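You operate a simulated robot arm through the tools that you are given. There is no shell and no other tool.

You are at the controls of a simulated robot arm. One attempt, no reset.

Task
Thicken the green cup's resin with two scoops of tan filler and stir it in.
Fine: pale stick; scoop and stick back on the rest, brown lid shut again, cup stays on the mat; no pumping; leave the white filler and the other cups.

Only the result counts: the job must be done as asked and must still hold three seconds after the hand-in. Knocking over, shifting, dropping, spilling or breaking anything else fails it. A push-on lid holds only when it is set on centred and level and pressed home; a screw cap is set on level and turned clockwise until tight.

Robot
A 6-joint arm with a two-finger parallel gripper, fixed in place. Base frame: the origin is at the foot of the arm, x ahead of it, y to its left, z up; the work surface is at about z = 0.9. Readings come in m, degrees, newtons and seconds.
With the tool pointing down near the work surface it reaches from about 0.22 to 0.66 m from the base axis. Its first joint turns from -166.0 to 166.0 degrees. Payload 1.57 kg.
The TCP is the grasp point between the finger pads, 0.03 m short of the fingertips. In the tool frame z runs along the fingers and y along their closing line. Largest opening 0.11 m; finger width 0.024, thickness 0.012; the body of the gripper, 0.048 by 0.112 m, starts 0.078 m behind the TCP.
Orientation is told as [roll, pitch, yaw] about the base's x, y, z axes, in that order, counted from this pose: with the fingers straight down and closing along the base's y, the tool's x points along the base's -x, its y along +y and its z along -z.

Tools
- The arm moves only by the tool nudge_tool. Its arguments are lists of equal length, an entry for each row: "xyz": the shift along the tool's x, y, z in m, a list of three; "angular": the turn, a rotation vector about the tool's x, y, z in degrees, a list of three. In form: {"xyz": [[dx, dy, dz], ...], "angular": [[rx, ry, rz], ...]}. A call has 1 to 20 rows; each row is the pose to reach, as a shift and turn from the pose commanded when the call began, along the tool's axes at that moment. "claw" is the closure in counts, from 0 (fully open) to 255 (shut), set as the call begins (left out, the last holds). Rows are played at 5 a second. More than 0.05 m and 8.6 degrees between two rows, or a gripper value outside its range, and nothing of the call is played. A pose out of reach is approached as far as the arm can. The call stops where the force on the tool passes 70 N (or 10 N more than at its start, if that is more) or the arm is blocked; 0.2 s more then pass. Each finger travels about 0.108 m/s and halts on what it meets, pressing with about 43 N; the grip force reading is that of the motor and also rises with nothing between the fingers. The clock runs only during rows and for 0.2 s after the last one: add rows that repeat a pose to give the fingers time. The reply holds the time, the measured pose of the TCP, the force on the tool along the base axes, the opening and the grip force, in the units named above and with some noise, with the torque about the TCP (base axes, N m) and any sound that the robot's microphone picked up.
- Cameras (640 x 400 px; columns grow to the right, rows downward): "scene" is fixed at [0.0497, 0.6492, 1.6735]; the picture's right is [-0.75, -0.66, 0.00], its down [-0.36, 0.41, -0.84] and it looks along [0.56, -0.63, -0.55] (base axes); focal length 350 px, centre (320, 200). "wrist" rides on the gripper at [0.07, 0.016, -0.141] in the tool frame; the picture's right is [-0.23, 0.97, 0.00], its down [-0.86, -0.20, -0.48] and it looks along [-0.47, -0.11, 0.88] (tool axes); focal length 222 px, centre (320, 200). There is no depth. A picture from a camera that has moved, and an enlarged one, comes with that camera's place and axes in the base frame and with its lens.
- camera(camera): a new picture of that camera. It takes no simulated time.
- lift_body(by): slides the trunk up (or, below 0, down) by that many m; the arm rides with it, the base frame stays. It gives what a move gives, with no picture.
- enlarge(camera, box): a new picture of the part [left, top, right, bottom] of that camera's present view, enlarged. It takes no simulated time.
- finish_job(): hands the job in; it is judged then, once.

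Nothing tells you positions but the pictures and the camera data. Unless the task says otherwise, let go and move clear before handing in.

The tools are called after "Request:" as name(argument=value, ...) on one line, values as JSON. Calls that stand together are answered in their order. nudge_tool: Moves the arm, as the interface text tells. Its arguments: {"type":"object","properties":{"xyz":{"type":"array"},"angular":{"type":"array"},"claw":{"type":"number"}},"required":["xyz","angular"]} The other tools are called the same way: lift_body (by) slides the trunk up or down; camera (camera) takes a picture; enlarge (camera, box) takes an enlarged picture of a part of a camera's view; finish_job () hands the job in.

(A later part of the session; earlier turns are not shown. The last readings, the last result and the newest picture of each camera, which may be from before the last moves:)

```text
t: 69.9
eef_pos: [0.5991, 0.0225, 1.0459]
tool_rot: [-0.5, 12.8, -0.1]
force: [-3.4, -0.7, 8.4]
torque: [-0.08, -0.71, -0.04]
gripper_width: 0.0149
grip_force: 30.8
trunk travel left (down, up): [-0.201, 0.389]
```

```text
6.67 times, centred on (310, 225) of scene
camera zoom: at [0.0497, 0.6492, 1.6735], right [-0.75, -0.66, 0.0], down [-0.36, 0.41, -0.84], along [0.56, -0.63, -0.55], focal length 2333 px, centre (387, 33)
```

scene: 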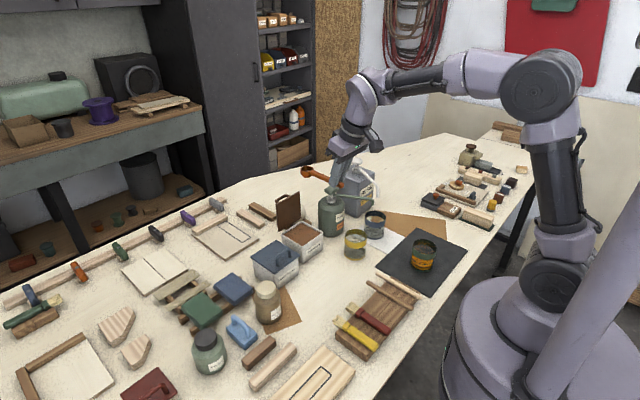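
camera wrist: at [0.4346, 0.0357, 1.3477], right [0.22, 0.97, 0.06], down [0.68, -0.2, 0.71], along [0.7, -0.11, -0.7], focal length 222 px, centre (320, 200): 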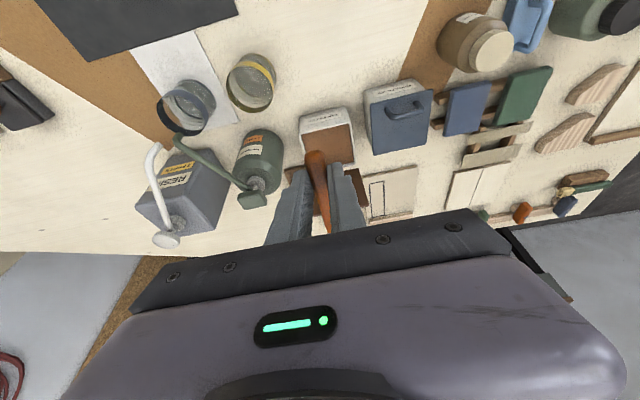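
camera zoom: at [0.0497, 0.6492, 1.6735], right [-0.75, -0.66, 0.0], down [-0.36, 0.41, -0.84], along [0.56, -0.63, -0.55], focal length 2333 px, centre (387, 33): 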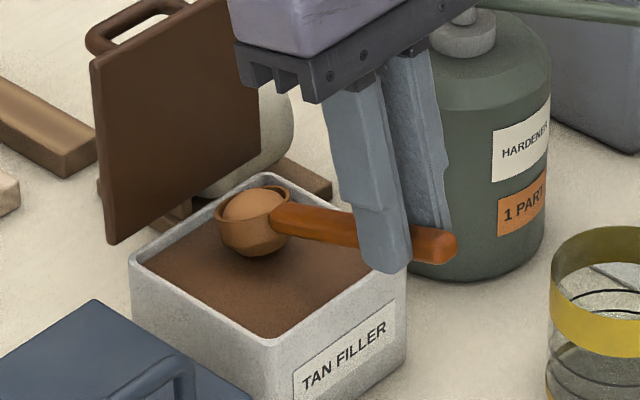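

The bowl picked up a rounded heap of tan filler as soon as it touched. The filler resisted and the handle turned about 11° in the grip, so level is now at tool pitch of about -6°. I'll lift and level it gently, easing back from the lid.

Request:
nudge_tool(xyz=[[0.003, 0, -0.004], [0.0081, 0, -0.0085], [0.0181, 0, -0.0164], [0.0281, 0, -0.0244], [0.0382, 0, -0.0324], [0.0415, 0, -0.047]], angular=[[0, -2, 0], [0, -5, 0], [0, -10, 0], [0, -15, 0], [0, -19, 0], [0, -19, 0]])

Request:
enlarge(camera="scene", box=[275, 175, 355, 245])

Request:
enlarge(camera="wrist", box=[240, 60, 440, 220])

```text
t: 71.3
eef_pos: [0.5708, 0.0214, 1.0993]
tool_rot: [-0.4, -6.1, -0.1]
force: [0.1, -0.3, -0.6]
torque: [0.01, -0.02, 0.01]
gripper_width: 0.0147
grip_force: 31.2
trunk travel left (down, up): [-0.201, 0.389]
```

```text
5.71 times, centred on (315, 210) of scene
camera zoom: at [0.0497, 0.6492, 1.6735], right [-0.75, -0.66, 0.0], down [-0.36, 0.41, -0.84], along [0.56, -0.63, -0.55], focal length 2000 px, centre (349, 143)
```

zoom: 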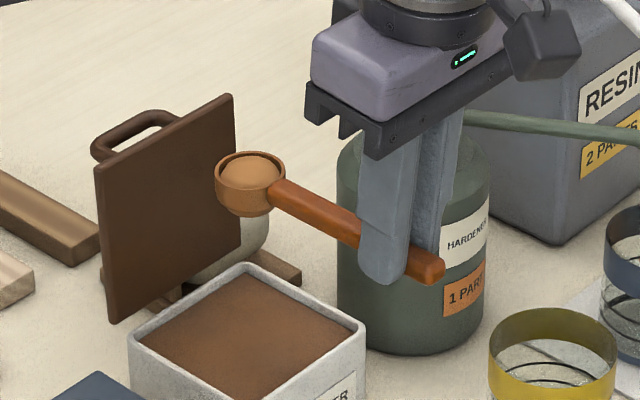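

```text
2.50 times, centred on (340, 140) of wrist
camera zoom: at [0.4855, 0.0364, 1.2334], right [0.23, 0.97, 0.02], down [0.8, -0.2, 0.57], along [0.56, -0.12, -0.82], focal length 555 px, centre (270, 350)
```

zoom: 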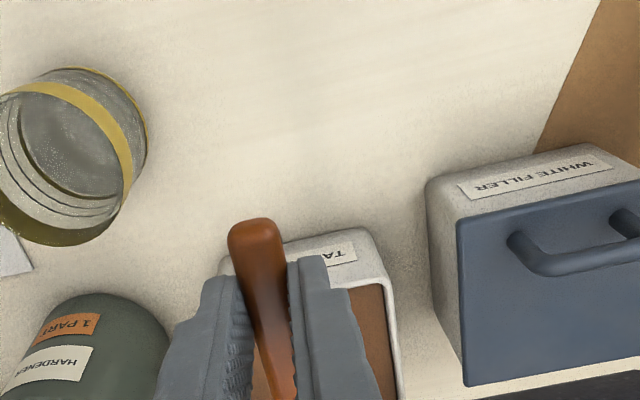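

The scoop is full and level. I'll lift clear, back away from the box, then yaw 90° so the bowl points along +y for pouring into the green cup.

Request:
nudge_tool(xyz=[[-0.0031, 0, -0.0298], [-0.0068, 0, -0.0646], [0.0094, 0, -0.1016], [0.0392, 0, -0.1047], [0.0691, 0, -0.1079], [0.0989, 0, -0.111], [0.1188, 0, -0.1131]], angular=[[0, 0, 0], [0, 0, 0], [0, 0, 0], [0, 0, 0], [0, 0, 0], [0, 0, 0], [0, 0, 0]])

Request:
nudge_tool(xyz=[[0, 0, 0], [0, 0, 0], [0, 0, 0], [0, 0, 0], [0, 0, 0], [0, 0, 0], [0, 0, 0], [0, 0, 0], [0, 0, 0], [0, 0, 0], [0, 0, 0]], angular=[[-0.86, 0, -8.15], [-1.71, 0, -16.3], [-2.57, 0, -24.5], [-3.43, 0, -32.6], [-4.28, 0, -40.8], [-5.14, 0, -48.9], [-6.0, 0, -57.1], [-6.86, 0, -65.2], [-7.71, 0, -73.4], [-8.57, 0, -81.5], [-9.4, 0, -89.5]])

Request:
camera(camera="scene")

```text
t: 72.9
eef_pos: [0.4373, 0.0235, 1.1988]
tool_rot: [-0.4, -6.0, 0.0]
force: [0.0, 0.5, 0.0]
torque: [0.0, 0.01, -0.01]
gripper_width: 0.0145
grip_force: 30.9
trunk travel left (down, up): [-0.201, 0.389]
```

```text
t: 75.3
eef_pos: [0.4387, 0.0219, 1.1995]
tool_rot: [-0.1, -5.6, 90.0]
force: [-0.5, -0.3, 0.7]
torque: [-0.03, 0.03, 0.02]
gripper_width: 0.0148
grip_force: 31.3
trunk travel left (down, up): [-0.201, 0.389]
```

```text
taken
```

scene: 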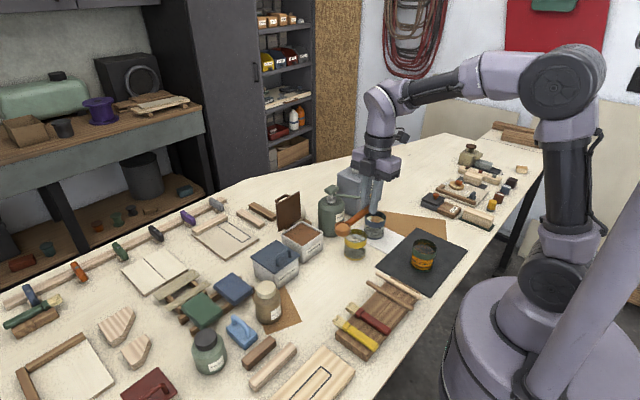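

Next I'll bring the loaded scoop level over to the green cup, which I put at about (0.345, -0.158) with its rim near z 0.986.

Request:
nudge_tool(xyz=[[0.0323, 0.0104, 0.0024], [0.0646, 0.0208, 0.0048], [0.097, 0.0312, 0.0072], [0.1293, 0.0416, 0.0096], [0.1616, 0.0521, 0.0121], [0.1939, 0.0625, 0.0145], [0.2263, 0.0729, 0.0169], [0.2586, 0.0833, 0.0193], [0.2909, 0.0937, 0.0217]], angular=[[0, 0, 0], [0, 0, 0], [0, 0, 0], [0, 0, 0], [0, 0, 0], [0, 0, 0], [0, 0, 0], [0, 0, 0], [0, 0, 0]])

Request:
camera(camera="scene")

Request:
camera(camera="wrist")

Request:
enlarge(camera="scene", box=[360, 180, 480, 290])

```text
t: 77.3
eef_pos: [0.3471, -0.2637, 1.1466]
tool_rot: [-0.2, -5.7, 89.9]
force: [-0.2, -0.1, -0.3]
torque: [0.01, 0.01, 0.01]
gripper_width: 0.0147
grip_force: 30.2
trunk travel left (down, up): [-0.201, 0.389]
```

```text
taken
```

scene: 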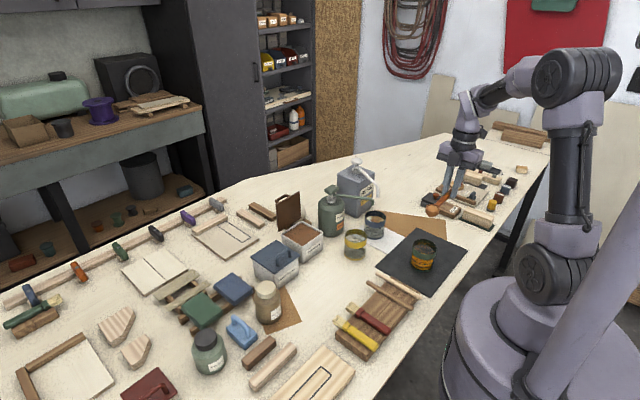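

```text
taken
camera wrist: at [0.3289, -0.3497, 1.2811], right [-0.97, 0.23, 0.02], down [0.2, 0.8, 0.56], along [0.11, 0.55, -0.83], focal length 222 px, centre (320, 200)
```

wrist: 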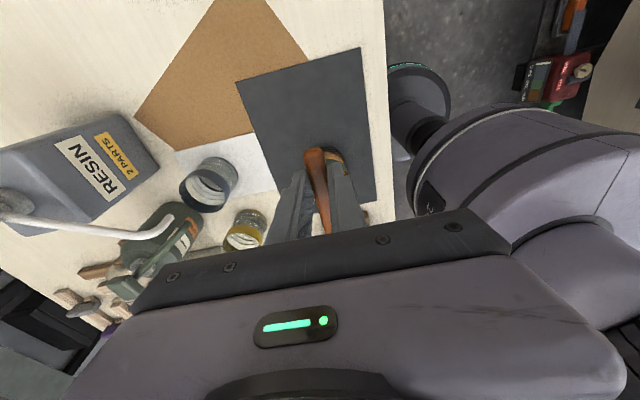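

```text
3.64 times, centred on (420, 235) of scene
camera zoom: at [0.0497, 0.6492, 1.6735], right [-0.75, -0.66, 0.0], down [-0.36, 0.41, -0.84], along [0.56, -0.63, -0.55], focal length 1272 px, centre (-44, 73)
```

zoom: 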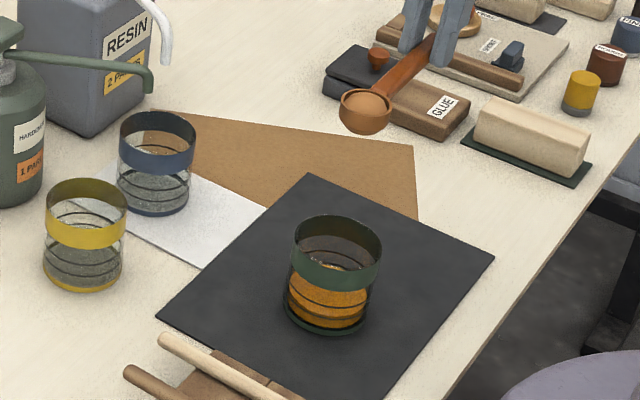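

The bowl measures at about (0.347, -0.157), and the cup refines to about (0.3465, -0.163) with its rim at z≈0.981. I'll lower the bowl to just above the rim before tilting.

Request:
nudge_tool(xyz=[[0.0047, 0.0002, 0.024], [0.0094, 0.0004, 0.048], [0.0141, 0.0006, 0.0721]], angular=[[0, 0, 0], [0, 0, 0], [0, 0, 0]])

Request:
enlarge(camera="scene", box=[370, 190, 470, 290])

```text
t: 78.1
eef_pos: [0.3449, -0.2715, 1.0753]
tool_rot: [-0.1, -5.5, 89.9]
force: [-0.4, 0.2, -0.1]
torque: [-0.01, 0.02, -0.02]
gripper_width: 0.0149
grip_force: 30.7
trunk travel left (down, up): [-0.201, 0.389]
```

```text
4.00 times, centred on (420, 240) of scene
camera zoom: at [0.0497, 0.6492, 1.6735], right [-0.75, -0.66, 0.0], down [-0.36, 0.41, -0.84], along [0.56, -0.63, -0.55], focal length 1400 px, centre (-80, 40)
```

zoom: 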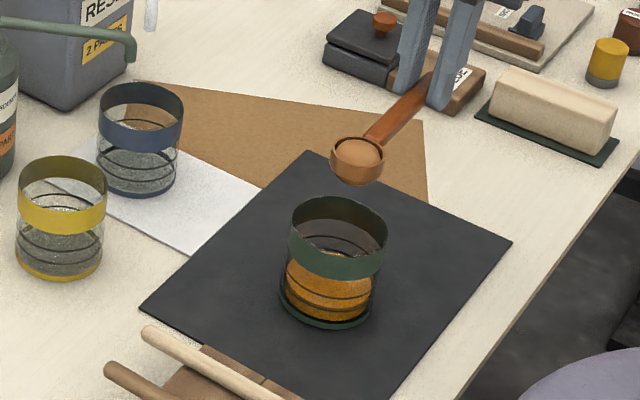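

The bowl is directly above the cup mouth. I'll tilt nose-down in steps, keeping the lip over the cup.

Request:
nudge_tool(xyz=[[-0.0054, -0.001, -0.0112], [-0.0128, -0.002, -0.0215], [-0.0219, -0.002, -0.0306], [-0.0327, -0.002, -0.0384], [-0.0436, -0.002, -0.0425]], angular=[[0, 8, 0], [0, 16, 0], [0, 24, 0], [0, 32, 0], [0, 40, 0]])

Request:
enlarge(camera="scene", box=[370, 170, 490, 290])

```text
t: 79.3
eef_pos: [0.3467, -0.2312, 1.122]
tool_rot: [-0.1, 34.6, 89.9]
force: [-0.1, 0.1, -0.2]
torque: [0.0, -0.03, 0.01]
gripper_width: 0.0147
grip_force: 31.0
trunk travel left (down, up): [-0.201, 0.389]
```

```text
3.33 times, centred on (430, 230) of scene
camera zoom: at [0.0497, 0.6492, 1.6735], right [-0.75, -0.66, 0.0], down [-0.36, 0.41, -0.84], along [0.56, -0.63, -0.55], focal length 1166 px, centre (-47, 100)
```

zoom: 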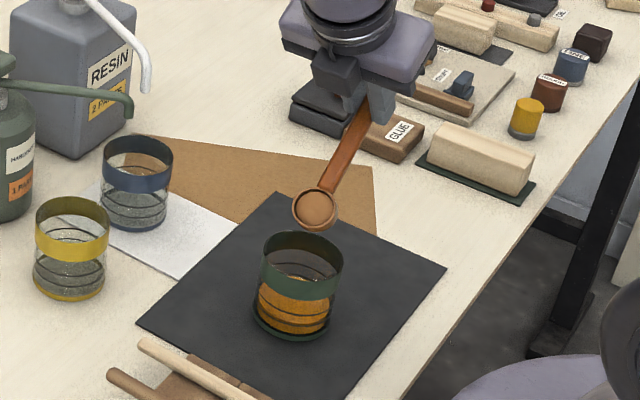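

Request:
nudge_tool(xyz=[[-0.0117, 0, -0.0074], [-0.0238, 0, -0.0141], [-0.0366, 0, -0.0213], [-0.0498, 0, -0.0287]], angular=[[0, 8, 0], [0, 16, 0], [0, 24, 0], [0, 32, 0]])

Request:
enlarge(camera="scene", box=[370, 170, 490, 290])

```text
t: 80.3
eef_pos: [0.3464, -0.1756, 1.1174]
tool_rot: [-0.3, 66.4, 89.6]
force: [-0.5, 0.2, -0.4]
torque: [0.03, -0.02, -0.01]
gripper_width: 0.0146
grip_force: 31.1
trunk travel left (down, up): [-0.201, 0.389]
```

```text
3.33 times, centred on (430, 230) of scene
camera zoom: at [0.0497, 0.6492, 1.6735], right [-0.75, -0.66, 0.0], down [-0.36, 0.41, -0.84], along [0.56, -0.63, -0.55], focal length 1166 px, centre (-47, 100)
```

zoom: 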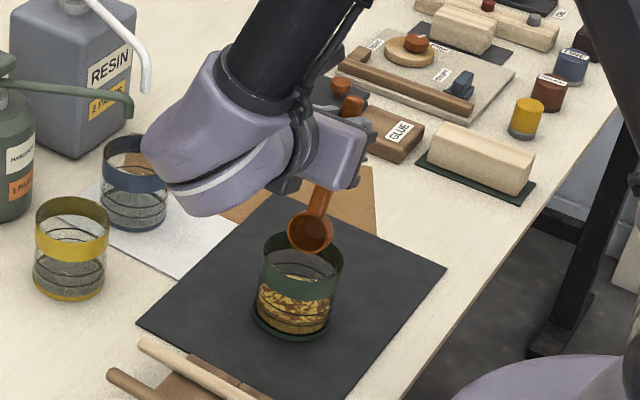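

The first scoop has emptied into the cup, whose contents now show tan streaks. A closer look at the bowl to confirm.

Request:
enlarge(camera="scene", box=[400, 220, 450, 275])

```text
7.27 times, centred on (425, 248) of scene
camera zoom: at [0.0497, 0.6492, 1.6735], right [-0.75, -0.66, 0.0], down [-0.36, 0.41, -0.84], along [0.56, -0.63, -0.55], focal length 2545 px, centre (-444, -146)
```

zoom: 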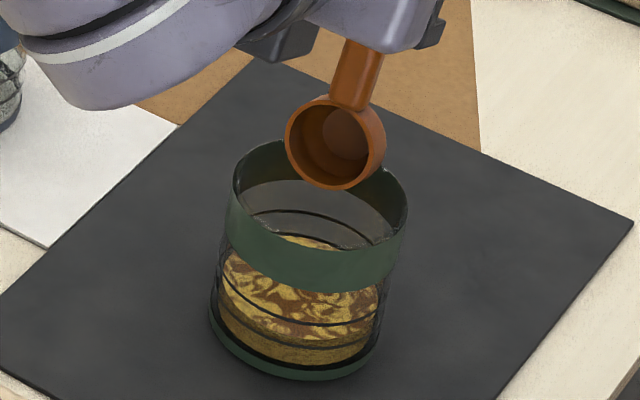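

Request:
nudge_tool(xyz=[[0.0257, 0, 0.0053], [0.0364, 0, 0.0165], [0.0449, 0, 0.0279], [0.0468, 0, 0.041], [0.0467, 0, 0.0536], [0.0491, 0, 0.0634], [0.0496, 0, 0.0721], [0.0484, 0, 0.0794], [0.0459, 0, 0.0853]], angular=[[0, -8, 0], [0, -16, 0], [0, -24, 0], [0, -32, 0], [0, -40, 0], [0, -48, 0], [0, -56, 0], [0, -64, 0], [0, -72, 0]])

Request:
enlarge(camera="scene", box=[370, 170, 490, 290])

```text
t: 82.3
eef_pos: [0.3467, -0.2717, 1.1256]
tool_rot: [-0.1, -5.8, 89.6]
force: [0.0, 0.8, -0.3]
torque: [-0.01, 0.01, -0.01]
gripper_width: 0.0147
grip_force: 30.7
trunk travel left (down, up): [-0.201, 0.389]
```

```text
3.33 times, centred on (430, 230) of scene
camera zoom: at [0.0497, 0.6492, 1.6735], right [-0.75, -0.66, 0.0], down [-0.36, 0.41, -0.84], along [0.56, -0.63, -0.55], focal length 1166 px, centre (-47, 100)
```

zoom: 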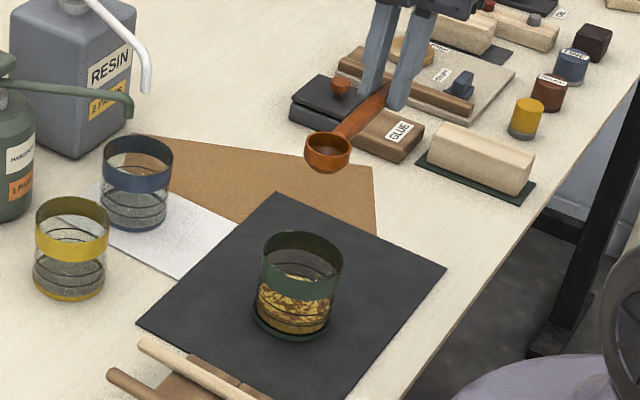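

Now back for the second scoop along the same route.

Request:
nudge_tool(xyz=[[-0.005, 0, -0.02], [-0.038, -0.0115, -0.0445], [-0.0754, -0.023, -0.0445], [-0.1128, -0.0345, -0.0445], [-0.15, -0.046, -0.0445], [-0.1875, -0.0575, -0.0445], [-0.225, -0.069, -0.0445], [-0.2622, -0.0805, -0.0445], [-0.2995, -0.092, -0.0445]], angular=[[0, 0, 0], [0, 0, 0], [0, 0, 0], [0, 0, 0], [0, 0, 0], [0, 0, 0], [0, 0, 0], [0, 0, 0], [0, 0, 0]])

Request:
nudge_tool(xyz=[[0, 0, 0], [0, 0, 0], [0, 0, 0], [0, 0, 0], [0, 0, 0], [0, 0, 0], [0, 0, 0], [0, 0, 0], [0, 0, 0], [0, 0, 0], [0, 0, 0]], angular=[[0.82, 0, 8.15], [1.65, 0, 16.3], [2.47, 0, 24.5], [3.29, 0, 32.6], [4.12, 0, 40.8], [4.94, 0, 48.9], [5.77, 0, 57.1], [6.59, 0, 65.2], [7.41, 0, 73.4], [8.24, 0, 81.5], [9.0, 0, 89.2]])

```text
t: 84.3
eef_pos: [0.4363, 0.0219, 1.1971]
tool_rot: [0.0, -5.7, 89.8]
force: [0.2, 0.3, 0.5]
torque: [-0.02, 0.01, -0.05]
gripper_width: 0.0146
grip_force: 30.5
trunk travel left (down, up): [-0.201, 0.389]
```

```text
t: 86.7
eef_pos: [0.4384, 0.0219, 1.199]
tool_rot: [0.0, -5.8, 0.1]
force: [-0.8, 0.4, 0.3]
torque: [-0.06, 0.05, -0.01]
gripper_width: 0.015
grip_force: 30.8
trunk travel left (down, up): [-0.201, 0.389]
```

Request:
nudge_tool(xyz=[[-0.0398, 0.0003, 0.004], [-0.0796, 0.0006, 0.0081], [-0.1184, 0.0006, 0.0221], [-0.1368, 0.0006, 0.0541], [-0.1329, 0.0006, 0.0929]], angular=[[0, 0, 0], [0, 0, 0], [0, 6, 0], [0, 13, 0], [0, 20, 0]])

Request:
enlarge(camera="scene", box=[275, 175, 355, 245])

```text
t: 87.9
eef_pos: [0.5801, 0.0203, 1.1191]
tool_rot: [0.0, 14.3, 0.2]
force: [0.0, 0.0, -0.4]
torque: [0.03, -0.01, 0.0]
gripper_width: 0.0147
grip_force: 31.3
trunk travel left (down, up): [-0.201, 0.389]
```

```text
5.71 times, centred on (315, 210) of scene
camera zoom: at [0.0497, 0.6492, 1.6735], right [-0.75, -0.66, 0.0], down [-0.36, 0.41, -0.84], along [0.56, -0.63, -0.55], focal length 2000 px, centre (349, 143)
```

zoom: 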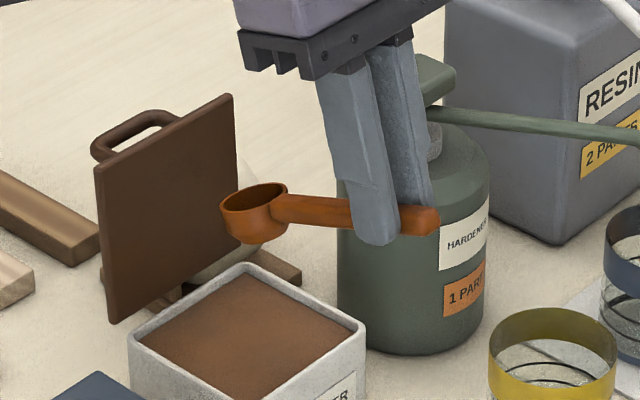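

Request:
nudge_tool(xyz=[[-0.012, 0.001, 0.031], [-0.0238, 0.001, 0.061], [-0.0258, 0.001, 0.0646], [-0.0258, 0.001, 0.0646]], angular=[[0, 0, 0], [0, 0, 0], [0, 0, 0], [0, 0, 0]])

Request:
enlarge(camera="scene", box=[275, 195, 345, 255])

```text
t: 88.9
eef_pos: [0.5908, 0.0244, 1.0528]
tool_rot: [-0.2, 14.2, 0.3]
force: [-0.1, -0.2, -0.6]
torque: [-0.02, 0.0, -0.02]
gripper_width: 0.015
grip_force: 30.6
trunk travel left (down, up): [-0.201, 0.389]
```

```text
6.67 times, centred on (310, 225) of scene
camera zoom: at [0.0497, 0.6492, 1.6735], right [-0.75, -0.66, 0.0], down [-0.36, 0.41, -0.84], along [0.56, -0.63, -0.55], focal length 2333 px, centre (387, 33)
```

zoom: 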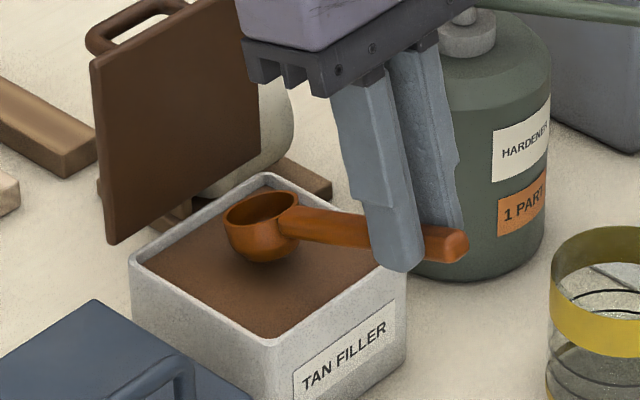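

Request:
nudge_tool(xyz=[[-0.001, 0, 0.003], [-0.0014, 0, 0.0055]], angular=[[0, 0, 0], [0, 0, 0]])

Request:
enlarge(camera="scene", box=[275, 195, 345, 255])

```text
t: 89.5
eef_pos: [0.5891, 0.0235, 1.0472]
tool_rot: [-0.2, 14.0, 0.2]
force: [-0.6, -0.1, 8.3]
torque: [0.02, -0.84, 0.03]
gripper_width: 0.0145
grip_force: 30.9
trunk travel left (down, up): [-0.201, 0.389]
```

```text
6.67 times, centred on (310, 225) of scene
camera zoom: at [0.0497, 0.6492, 1.6735], right [-0.75, -0.66, 0.0], down [-0.36, 0.41, -0.84], along [0.56, -0.63, -0.55], focal length 2333 px, centre (387, 33)
```

zoom: 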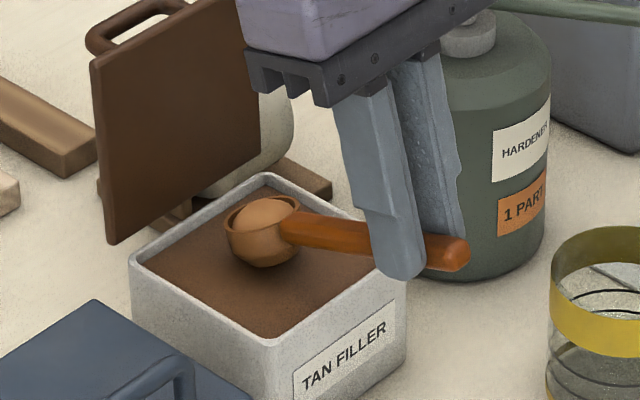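

The second scoop is full, and the handle barely turned this time. I'll lift and level it again.

Request:
nudge_tool(xyz=[[0.001, 0, -0.0039], [0.0063, 0, -0.0087], [0.0126, 0, -0.0175], [0.0189, 0, -0.0262], [0.0252, 0, -0.0349], [0.03, 0, -0.0543]], angular=[[0, -2, 0], [0, -5, 0], [0, -10, 0], [0, -15, 0], [0, -20, 0], [0, -20, 0]])

Request:
enlarge(camera="scene", box=[275, 175, 355, 245])

```text
t: 90.9
eef_pos: [0.5714, 0.0244, 1.1064]
tool_rot: [-0.1, -6.0, 0.2]
force: [-0.3, 0.2, 0.2]
torque: [-0.04, 0.02, 0.02]
gripper_width: 0.0149
grip_force: 30.8
trunk travel left (down, up): [-0.201, 0.389]
```

```text
5.71 times, centred on (315, 210) of scene
camera zoom: at [0.0497, 0.6492, 1.6735], right [-0.75, -0.66, 0.0], down [-0.36, 0.41, -0.84], along [0.56, -0.63, -0.55], focal length 2000 px, centre (349, 143)
```

zoom: 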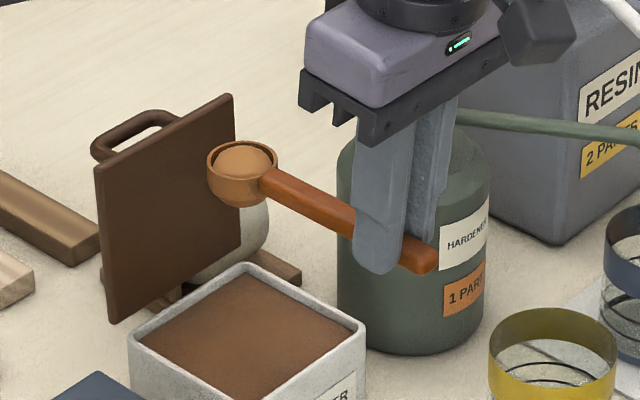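

Request:
nudge_tool(xyz=[[-0.0031, 0, -0.0298], [-0.0065, 0, -0.0616], [0.0101, -0.001, -0.0946], [0.04, -0.002, -0.0977], [0.0698, -0.002, -0.1009], [0.0996, -0.002, -0.104], [0.1195, -0.002, -0.1061]], angular=[[0, 0, 0], [0, 0, 0], [0, 0, 0], [0, 0, 0], [0, 0, 0], [0, 0, 0], [0, 0, 0]])

Request:
nudge_tool(xyz=[[0, 0, 0], [0, 0, 0], [0, 0, 0], [0, 0, 0], [0, 0, 0], [0, 0, 0], [0, 0, 0], [0, 0, 0], [0, 0, 0], [0, 0, 0], [0, 0, 0]], angular=[[-0.86, 0, -8.15], [-1.71, 0, -16.3], [-2.57, 0, -24.5], [-3.43, 0, -32.6], [-4.28, 0, -40.8], [-5.14, 0, -48.9], [-6.0, 0, -57.1], [-6.86, 0, -65.2], [-7.71, 0, -73.4], [-8.57, 0, -81.5], [-9.4, 0, -89.5]])

Request:
nudge_tool(xyz=[[0.0323, 0.0104, 0.0024], [0.0646, 0.0208, 0.0048], [0.097, 0.0312, 0.0072], [0.1293, 0.0416, 0.0096], [0.1616, 0.0521, 0.0121], [0.1939, 0.0625, 0.0145], [0.2263, 0.0729, 0.0169], [0.2586, 0.0833, 0.0193], [0.2909, 0.0915, 0.0217]], angular=[[0, 0, 0], [0, 0, 0], [0, 0, 0], [0, 0, 0], [0, 0, 0], [0, 0, 0], [0, 0, 0], [0, 0, 0], [0, 0, 0]])

Request:
enlarge(camera="scene", box=[360, 180, 480, 290])

```text
t: 92.5
eef_pos: [0.4449, 0.0202, 1.1985]
tool_rot: [-0.1, -5.8, 0.2]
force: [-0.1, 0.9, -0.6]
torque: [0.02, 0.0, 0.04]
gripper_width: 0.0149
grip_force: 30.8
trunk travel left (down, up): [-0.201, 0.389]
```

```text
t: 94.9
eef_pos: [0.4456, 0.0206, 1.1989]
tool_rot: [0.2, -5.9, 90.3]
force: [0.2, -0.4, -0.8]
torque: [-0.04, 0.01, -0.01]
gripper_width: 0.015
grip_force: 30.8
trunk travel left (down, up): [-0.201, 0.389]
```

```text
t: 96.9
eef_pos: [0.3545, -0.2662, 1.1477]
tool_rot: [0.2, -5.9, 90.2]
force: [0.3, -0.1, 0.6]
torque: [0.03, -0.01, 0.0]
gripper_width: 0.0149
grip_force: 31.3
trunk travel left (down, up): [-0.201, 0.389]
```

```text
3.64 times, centred on (420, 235) of scene
camera zoom: at [0.0497, 0.6492, 1.6735], right [-0.75, -0.66, 0.0], down [-0.36, 0.41, -0.84], along [0.56, -0.63, -0.55], focal length 1272 px, centre (-44, 73)
```

zoom: 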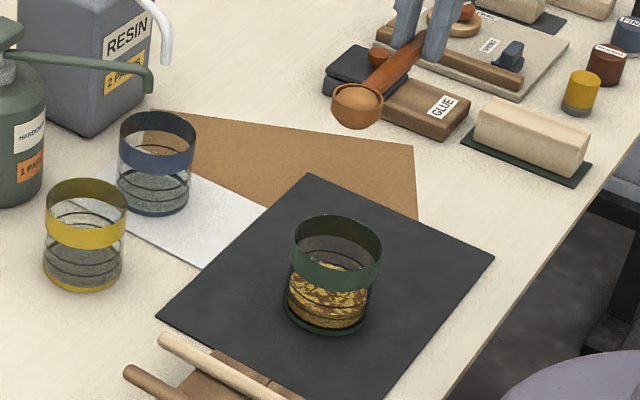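

Request:
nudge_tool(xyz=[[0.0039, 0.0025, 0.0245], [0.0078, 0.005, 0.049], [0.0117, 0.007, 0.0735]], angular=[[0, 0, 0], [0, 0, 0], [0, 0, 0]])

Request:
nudge_tool(xyz=[[-0.0054, 0, -0.0112], [-0.0128, 0, -0.0215], [-0.0219, 0, -0.0306], [-0.0327, 0, -0.0384], [-0.0436, 0, -0.0425]], angular=[[0, 8, 0], [0, 16, 0], [0, 24, 0], [0, 32, 0], [0, 40, 0]])

Request:
enlarge(camera="scene", box=[370, 170, 490, 290])

```text
t: 97.7
eef_pos: [0.346, -0.2696, 1.073]
tool_rot: [0.2, -5.9, 90.1]
force: [-0.1, 0.2, -1.3]
torque: [-0.05, 0.03, 0.01]
gripper_width: 0.0148
grip_force: 30.5
trunk travel left (down, up): [-0.201, 0.389]
```

```text
t: 98.9
eef_pos: [0.3451, -0.2302, 1.122]
tool_rot: [0.2, 34.2, 90.4]
force: [-0.4, -0.2, -0.7]
torque: [0.03, 0.0, 0.0]
gripper_width: 0.0149
grip_force: 30.6
trunk travel left (down, up): [-0.201, 0.389]
```

```text
3.33 times, centred on (430, 230) of scene
camera zoom: at [0.0497, 0.6492, 1.6735], right [-0.75, -0.66, 0.0], down [-0.36, 0.41, -0.84], along [0.56, -0.63, -0.55], focal length 1166 px, centre (-47, 100)
```

zoom: 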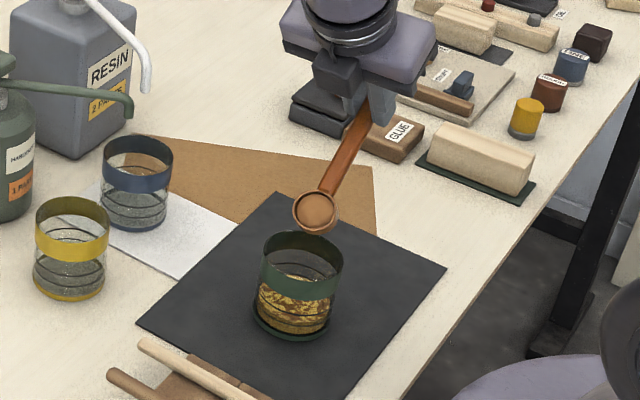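

Same position as the first pour, so I'll continue the tilt to empty it.

Request:
nudge_tool(xyz=[[-0.0117, -0.001, -0.0074], [-0.0238, -0.002, -0.0141], [-0.0366, -0.002, -0.0213], [-0.0498, -0.002, -0.0287]], angular=[[0, 8, 0], [0, 16, 0], [0, 24, 0], [0, 32, 0]])

Request:
enlarge(camera="scene", box=[400, 220, 450, 275])

```text
t: 99.9
eef_pos: [0.3488, -0.1739, 1.1172]
tool_rot: [0.4, 66.3, 90.4]
force: [0.8, 0.2, -0.9]
torque: [-0.01, 0.02, 0.01]
gripper_width: 0.0145
grip_force: 30.6
trunk travel left (down, up): [-0.201, 0.389]
```

```text
7.27 times, centred on (425, 248) of scene
camera zoom: at [0.0497, 0.6492, 1.6735], right [-0.75, -0.66, 0.0], down [-0.36, 0.41, -0.84], along [0.56, -0.63, -0.55], focal length 2545 px, centre (-444, -146)
```

zoom: 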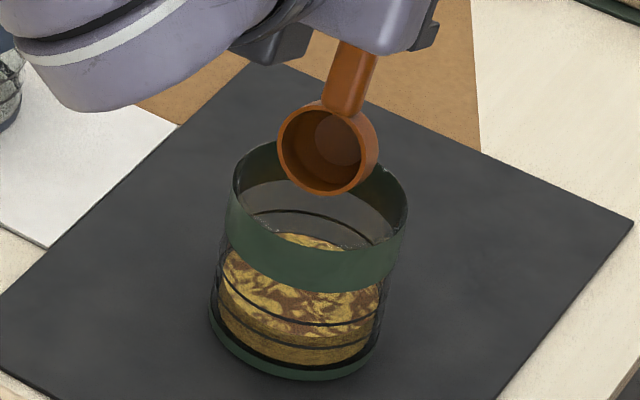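

The second scoop is in too. I'll level the scoop and carry it back towards the rest.

Request:
nudge_tool(xyz=[[0.0257, 0, 0.0053], [0.0364, 0, 0.0165], [0.0449, 0, 0.0279], [0.0468, 0, 0.041], [0.0467, 0, 0.0536], [0.0491, 0, 0.0634], [0.0496, 0, 0.0721], [0.0484, 0, 0.0794], [0.0459, 0, 0.0853]], angular=[[0, -8, 0], [0, -16, 0], [0, -24, 0], [0, -32, 0], [0, -40, 0], [0, -48, 0], [0, -56, 0], [0, -64, 0], [0, -72, 0]])

Request:
nudge_tool(xyz=[[-0.005, 0, -0.02], [-0.038, -0.0115, -0.0445], [-0.0754, -0.023, -0.0645], [-0.1128, -0.0345, -0.0845], [-0.15, -0.046, -0.0945], [-0.1875, -0.0575, -0.0945], [-0.225, -0.069, -0.0945], [-0.2622, -0.0805, -0.0945], [-0.2995, -0.092, -0.0945]], angular=[[0, 0, 0], [0, 0, 0], [0, 0, 0], [0, 0, 0], [0, 0, 0], [0, 0, 0], [0, 0, 0], [0, 0, 0], [0, 0, 0]])

Request:
nudge_tool(xyz=[[0, 0, 0], [0, 0, 0], [0, 0, 0], [0, 0, 0], [0, 0, 0], [0, 0, 0], [0, 0, 0], [0, 0, 0], [0, 0, 0], [0, 0, 0], [0, 0, 0]], angular=[[0.83, 0, 8.15], [1.67, 0, 16.3], [2.5, 0, 24.5], [3.34, 0, 32.6], [4.17, 0, 40.8], [5.01, 0, 48.9], [5.84, 0, 57.1], [6.67, 0, 65.2], [7.51, 0, 73.4], [8.34, 0, 81.5], [9.2, 0, 89.8]])

Request:
camera(camera="scene")

```text
t: 101.9
eef_pos: [0.3496, -0.2703, 1.1247]
tool_rot: [0.0, -6.0, 90.2]
force: [0.4, 0.5, -0.7]
torque: [-0.01, 0.03, 0.01]
gripper_width: 0.0149
grip_force: 30.5
trunk travel left (down, up): [-0.201, 0.389]
```

```text
t: 103.9
eef_pos: [0.4412, 0.0204, 1.2489]
tool_rot: [0.3, -5.8, 90.1]
force: [0.2, 0.1, -0.6]
torque: [-0.05, 0.01, 0.02]
gripper_width: 0.0145
grip_force: 31.2
trunk travel left (down, up): [-0.201, 0.389]
```

```text
t: 106.3
eef_pos: [0.4406, 0.018, 1.249]
tool_rot: [0.0, -5.7, -0.2]
force: [0.0, -0.4, -0.5]
torque: [0.03, 0.0, -0.01]
gripper_width: 0.0149
grip_force: 31.1
trunk travel left (down, up): [-0.201, 0.389]
```

```text
taken
```

scene: 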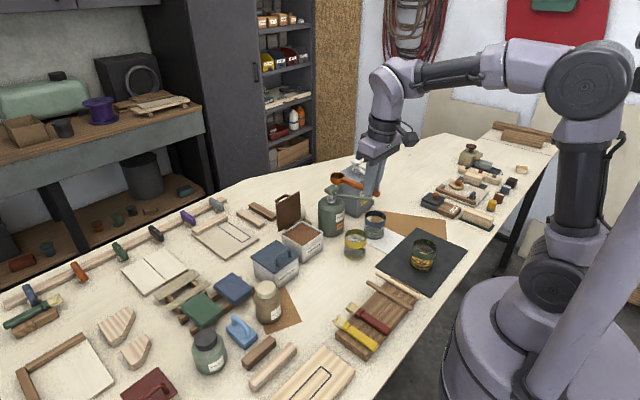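

Request:
lift_body(by=-0.2)

Request:
nudge_tool(xyz=[[0.028, 0.0117, -0.004], [0.056, 0.0234, -0.008], [0.084, 0.0351, -0.01], [0.112, 0.0468, -0.01], [0.1402, 0.0585, -0.01]], angular=[[0, 0, 0], [0, 0, 0], [0, 0, 0], [0, 0, 0], [0, 0, 0]])

Request:
enlarge(camera="scene", box=[320, 210, 450, 340])

Request:
camera(camera="wrist")

```text
t: 108.5
eef_pos: [0.4411, 0.0186, 1.0475]
tool_rot: [0.0, -5.6, -0.1]
force: [-0.3, 0.5, -0.5]
torque: [0.0, 0.03, -0.02]
gripper_width: 0.0147
grip_force: 31.2
trunk travel left (down, up): [-0.001, 0.589]
```

```text
t: 109.7
eef_pos: [0.2982, 0.0775, 1.0438]
tool_rot: [0.0, -5.6, -0.1]
force: [0.3, -0.4, -0.8]
torque: [0.02, 0.0, -0.01]
gripper_width: 0.0149
grip_force: 30.8
trunk travel left (down, up): [-0.001, 0.589]
```

```text
3.08 times, centred on (385, 275) of scene
camera zoom: at [0.0497, 0.6492, 1.6735], right [-0.75, -0.66, 0.0], down [-0.36, 0.41, -0.84], along [0.56, -0.63, -0.55], focal length 1077 px, centre (120, -31)
```

zoom: 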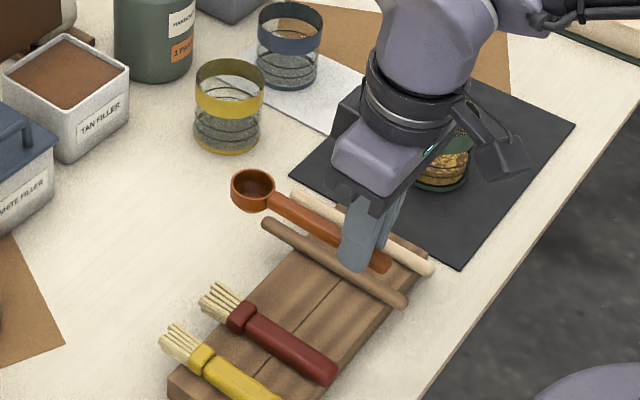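

```text
taken
camera wrist: at [0.2152, 0.0905, 1.1789], right [0.23, 0.97, 0.02], down [0.8, -0.2, 0.56], along [0.55, -0.11, -0.83], focal length 222 px, centre (320, 200)
```

wrist: 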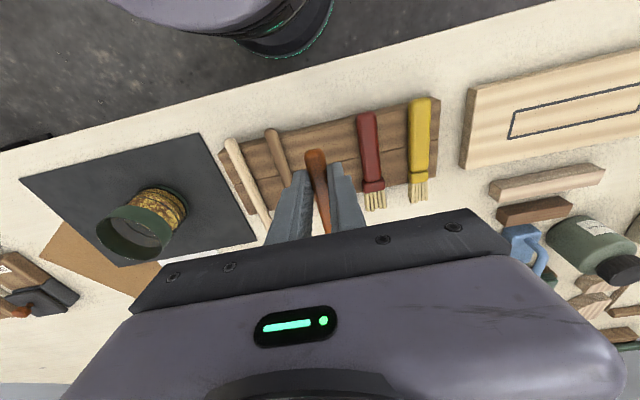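

Request:
nudge_tool(xyz=[[0.0005, -0.0005, 0.025], [0.002, -0.001, 0.05], [0.004, -0.001, 0.07], [0.0048, -0.001, 0.0779]], angular=[[0, 0, 0], [0, 0, 0], [0, 0, 0], [0, 0, 0]])

Request:
enlarge(camera="scene", box=[340, 240, 440, 330])

```text
t: 110.7
eef_pos: [0.3028, 0.0757, 0.9682]
tool_rot: [0.1, -5.8, -0.1]
force: [-0.7, 0.9, -0.3]
torque: [0.0, 0.02, 0.02]
gripper_width: 0.0145
grip_force: 30.5
trunk travel left (down, up): [-0.001, 0.589]
```

```text
4.44 times, centred on (390, 285) of scene
camera zoom: at [0.0497, 0.6492, 1.6735], right [-0.75, -0.66, 0.0], down [-0.36, 0.41, -0.84], along [0.56, -0.63, -0.55], focal length 1555 px, centre (9, -178)
```

zoom: 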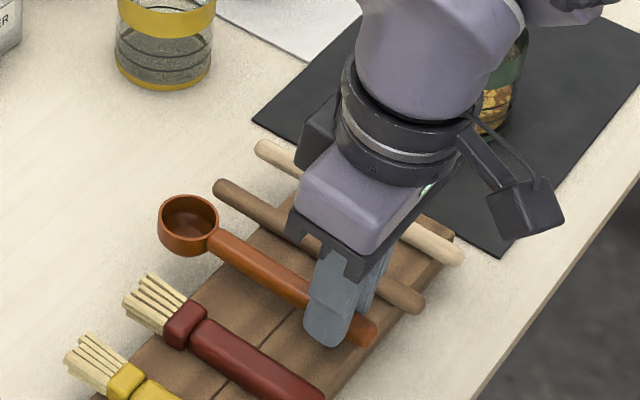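

Request:
nudge_tool(xyz=[[0.0003, 0, 0.003], [0.0005, 0, 0.005]], angular=[[0, 0, 0], [0, 0, 0]])

Request:
enlarge(camera="scene", box=[340, 240, 440, 330])

```text
t: 111.3
eef_pos: [0.3008, 0.0756, 0.9623]
tool_rot: [0.1, -5.8, -0.1]
force: [0.6, -0.3, 0.5]
torque: [-0.03, 0.05, 0.0]
gripper_width: 0.0149
grip_force: 30.7
trunk travel left (down, up): [-0.001, 0.589]
```

```text
4.44 times, centred on (390, 285) of scene
camera zoom: at [0.0497, 0.6492, 1.6735], right [-0.75, -0.66, 0.0], down [-0.36, 0.41, -0.84], along [0.56, -0.63, -0.55], focal length 1555 px, centre (9, -178)
```

zoom: 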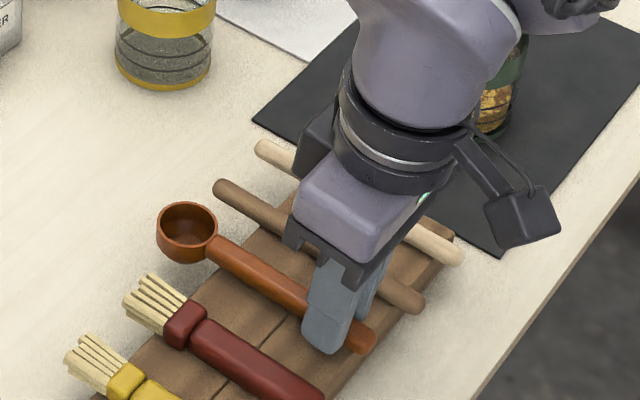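

Request:
nudge_tool(xyz=[[0.0002, 0, 0.002], [0.0004, 0, 0.004]], angular=[[0, 0, 0], [0, 0, 0]])

Request:
enlarge(camera="scene", box=[340, 240, 440, 330])

```text
t: 111.9
eef_pos: [0.3043, 0.0764, 0.9567]
tool_rot: [0.0, -5.7, -0.2]
force: [-0.5, -0.2, -1.2]
torque: [0.02, 0.03, -0.01]
gripper_width: 0.0151
grip_force: 30.6
trunk travel left (down, up): [-0.001, 0.589]
```

```text
4.44 times, centred on (390, 285) of scene
camera zoom: at [0.0497, 0.6492, 1.6735], right [-0.75, -0.66, 0.0], down [-0.36, 0.41, -0.84], along [0.56, -0.63, -0.55], focal length 1555 px, centre (9, -178)
```

zoom: 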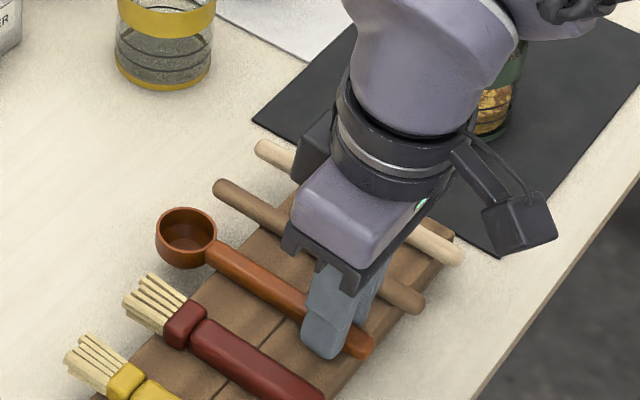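

Request:
nudge_tool(xyz=[[0.0001, 0, 0.0015], [0.0003, 0, 0.003]], angular=[[0, 0, 0], [0, 0, 0]])

Request:
enlarge(camera="scene", box=[340, 240, 440, 330])

Request:
enlarge(camera="wrist", box=[240, 80, 420, 220])

```text
t: 112.5
eef_pos: [0.3026, 0.0756, 0.9573]
tool_rot: [0.1, -6.0, -0.1]
force: [0.2, -4.1, 66.4]
torque: [-0.28, 0.59, 0.37]
gripper_width: 0.0151
grip_force: 30.8
trunk travel left (down, up): [-0.001, 0.589]
```

```text
4.44 times, centred on (390, 285) of scene
camera zoom: at [0.0497, 0.6492, 1.6735], right [-0.75, -0.66, 0.0], down [-0.36, 0.41, -0.84], along [0.56, -0.63, -0.55], focal length 1555 px, centre (9, -178)
```

zoom: 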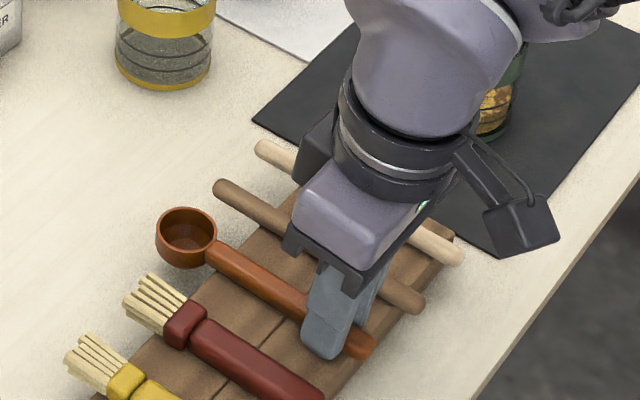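

```text
2.86 times, centred on (330, 150) of wrist
camera zoom: at [0.2183, 0.0894, 1.0914], right [0.23, 0.97, 0.03], down [0.8, -0.2, 0.57], along [0.56, -0.11, -0.82], focal length 635 px, centre (291, 343)
```

zoom: 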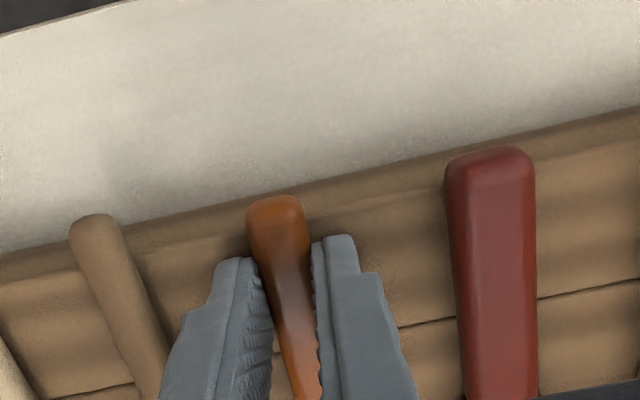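

It has touched down on the rest. I'll ease off the load before letting go.

Request:
nudge_tool(xyz=[[-0.0002, 0, -0.0022], [-0.0002, 0, -0.0022]], angular=[[0, 0, 0], [0, 0, 0]])

```text
t: 113.1
eef_pos: [0.3031, 0.0757, 0.9574]
tool_rot: [0.1, -5.9, -0.1]
force: [6.1, -1.5, 56.7]
torque: [-0.08, 0.31, 0.28]
gripper_width: 0.0148
grip_force: 30.9
trunk travel left (down, up): [-0.001, 0.589]
```

Request:
nudge_tool(xyz=[[-0.0002, 0, -0.002], [-0.0004, 0, -0.004]], angular=[[0, 0, 0], [0, 0, 0]])

```text
t: 113.7
eef_pos: [0.3027, 0.076, 0.9581]
tool_rot: [-0.1, -5.3, -0.2]
force: [0.2, 0.3, 0.5]
torque: [-0.01, 0.01, -0.02]
gripper_width: 0.0146
grip_force: 30.6
trunk travel left (down, up): [-0.001, 0.589]
```

Request:
nudge_tool(xyz=[[0, 0, 0], [0, 0, 0]], angular=[[0, 0, 0], [0, 0, 0]], claw=205)

Request:
nudge_tool(xyz=[[0, 0, 0], [0, 0, 0]], angular=[[0, 0, 0], [0, 0, 0]], claw=180)

Request:
enlarge(camera="scene", box=[340, 240, 440, 330])

Request:
enlarge(camera="wrist", box=[240, 80, 420, 220])

```text
t: 114.3
eef_pos: [0.303, 0.0759, 0.9593]
tool_rot: [0.0, -5.7, -0.1]
force: [-0.8, -0.5, 0.6]
torque: [0.04, 0.0, 0.01]
gripper_width: 0.0215
grip_force: 0.0
trunk travel left (down, up): [-0.001, 0.589]
```

```text
t: 114.9
eef_pos: [0.3039, 0.077, 0.9606]
tool_rot: [0.0, -5.7, -0.1]
force: [0.2, 0.1, 0.6]
torque: [0.02, 0.04, 0.02]
gripper_width: 0.0323
grip_force: 0.0
trunk travel left (down, up): [-0.001, 0.589]
```

```text
4.44 times, centred on (390, 285) of scene
camera zoom: at [0.0497, 0.6492, 1.6735], right [-0.75, -0.66, 0.0], down [-0.36, 0.41, -0.84], along [0.56, -0.63, -0.55], focal length 1555 px, centre (9, -178)
```

zoom: 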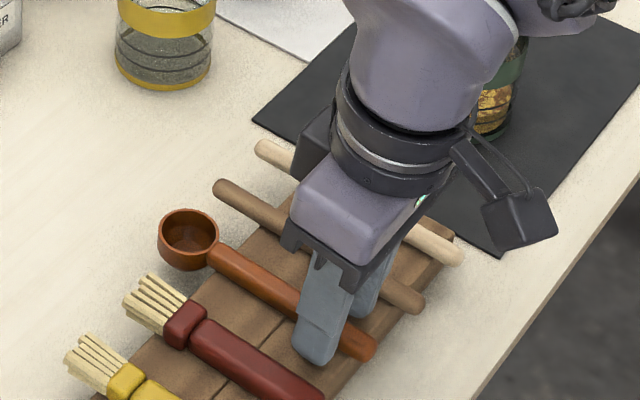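

```text
2.86 times, centred on (330, 150) of wrist
camera zoom: at [0.2196, 0.0902, 1.0953], right [0.23, 0.97, 0.02], down [0.8, -0.2, 0.56], along [0.55, -0.11, -0.83], focal length 635 px, centre (291, 343)
```

zoom: 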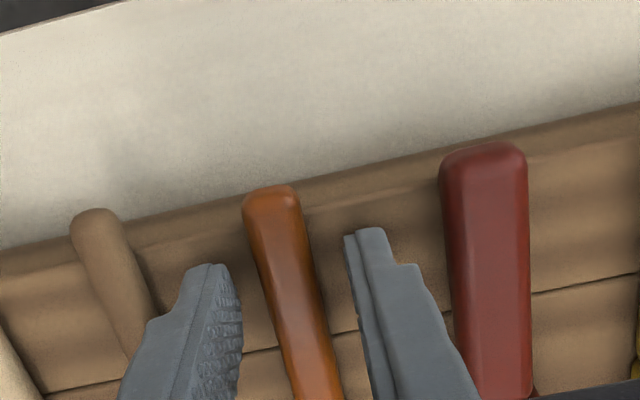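

The scoop is released. I'll raise the gripper clear and check the rest.

Request:
nudge_tool(xyz=[[-0.001, 0, -0.01], [-0.003, 0, -0.03], [-0.006, 0, -0.06], [-0.0099, 0, -0.0995]], angular=[[0, 0, 0], [0, 0, 0], [0, 0, 0], [0, 0, 0]])

Request:
enlarge(camera="scene", box=[330, 240, 450, 340])

Request:
camera(camera="wrist")

```text
t: 115.9
eef_pos: [0.3037, 0.0746, 1.0601]
tool_rot: [0.0, -5.7, -0.1]
force: [-0.1, 0.6, 0.7]
torque: [0.01, 0.01, 0.04]
gripper_width: 0.0319
grip_force: 0.0
trunk travel left (down, up): [-0.001, 0.589]
```

```text
4.00 times, centred on (390, 290) of scene
camera zoom: at [0.0497, 0.6492, 1.6735], right [-0.75, -0.66, 0.0], down [-0.36, 0.41, -0.84], along [0.56, -0.63, -0.55], focal length 1400 px, centre (40, -160)
```

zoom: 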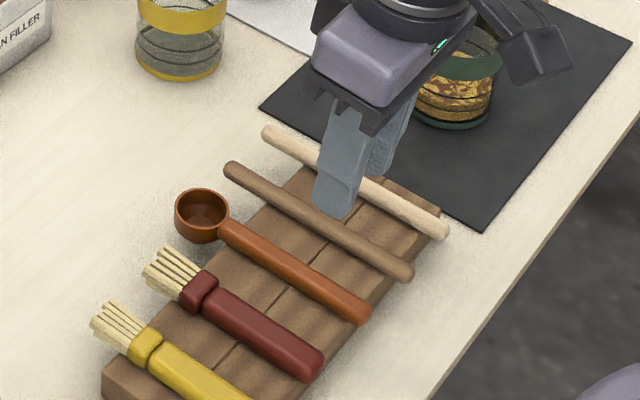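

```text
taken
camera wrist: at [0.2202, 0.089, 1.195], right [0.23, 0.97, 0.02], down [0.8, -0.2, 0.56], along [0.55, -0.11, -0.83], focal length 222 px, centre (320, 200)
```

wrist: 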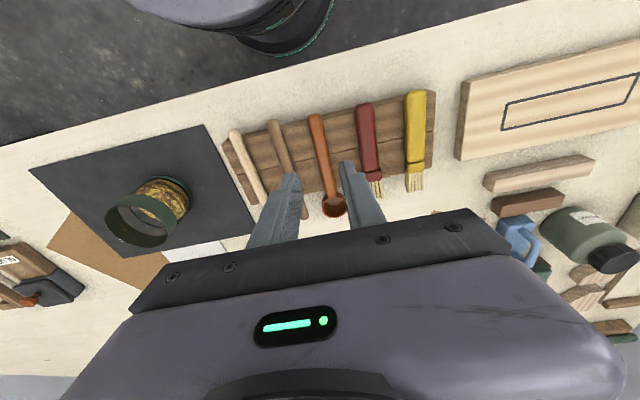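

The scoop is back where it lay. Next is the pale stick; I'll measure it.

Request:
enlarge(camera="wrist", box=[200, 90, 340, 220])

```text
3.08 times, centred on (270, 155) of wrist
camera zoom: at [0.2202, 0.089, 1.195], right [0.23, 0.97, 0.02], down [0.8, -0.2, 0.56], along [0.55, -0.11, -0.83], focal length 684 px, centre (474, 338)
```

zoom: 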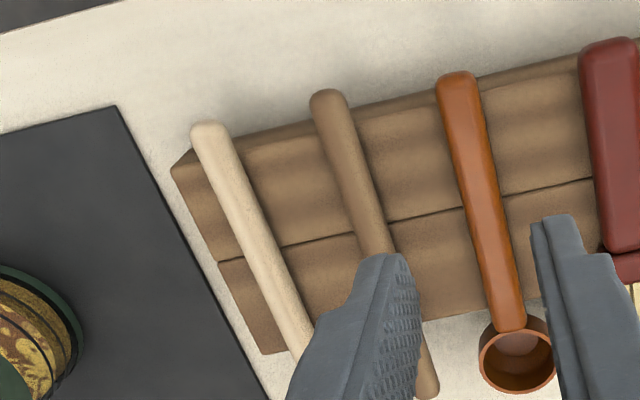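

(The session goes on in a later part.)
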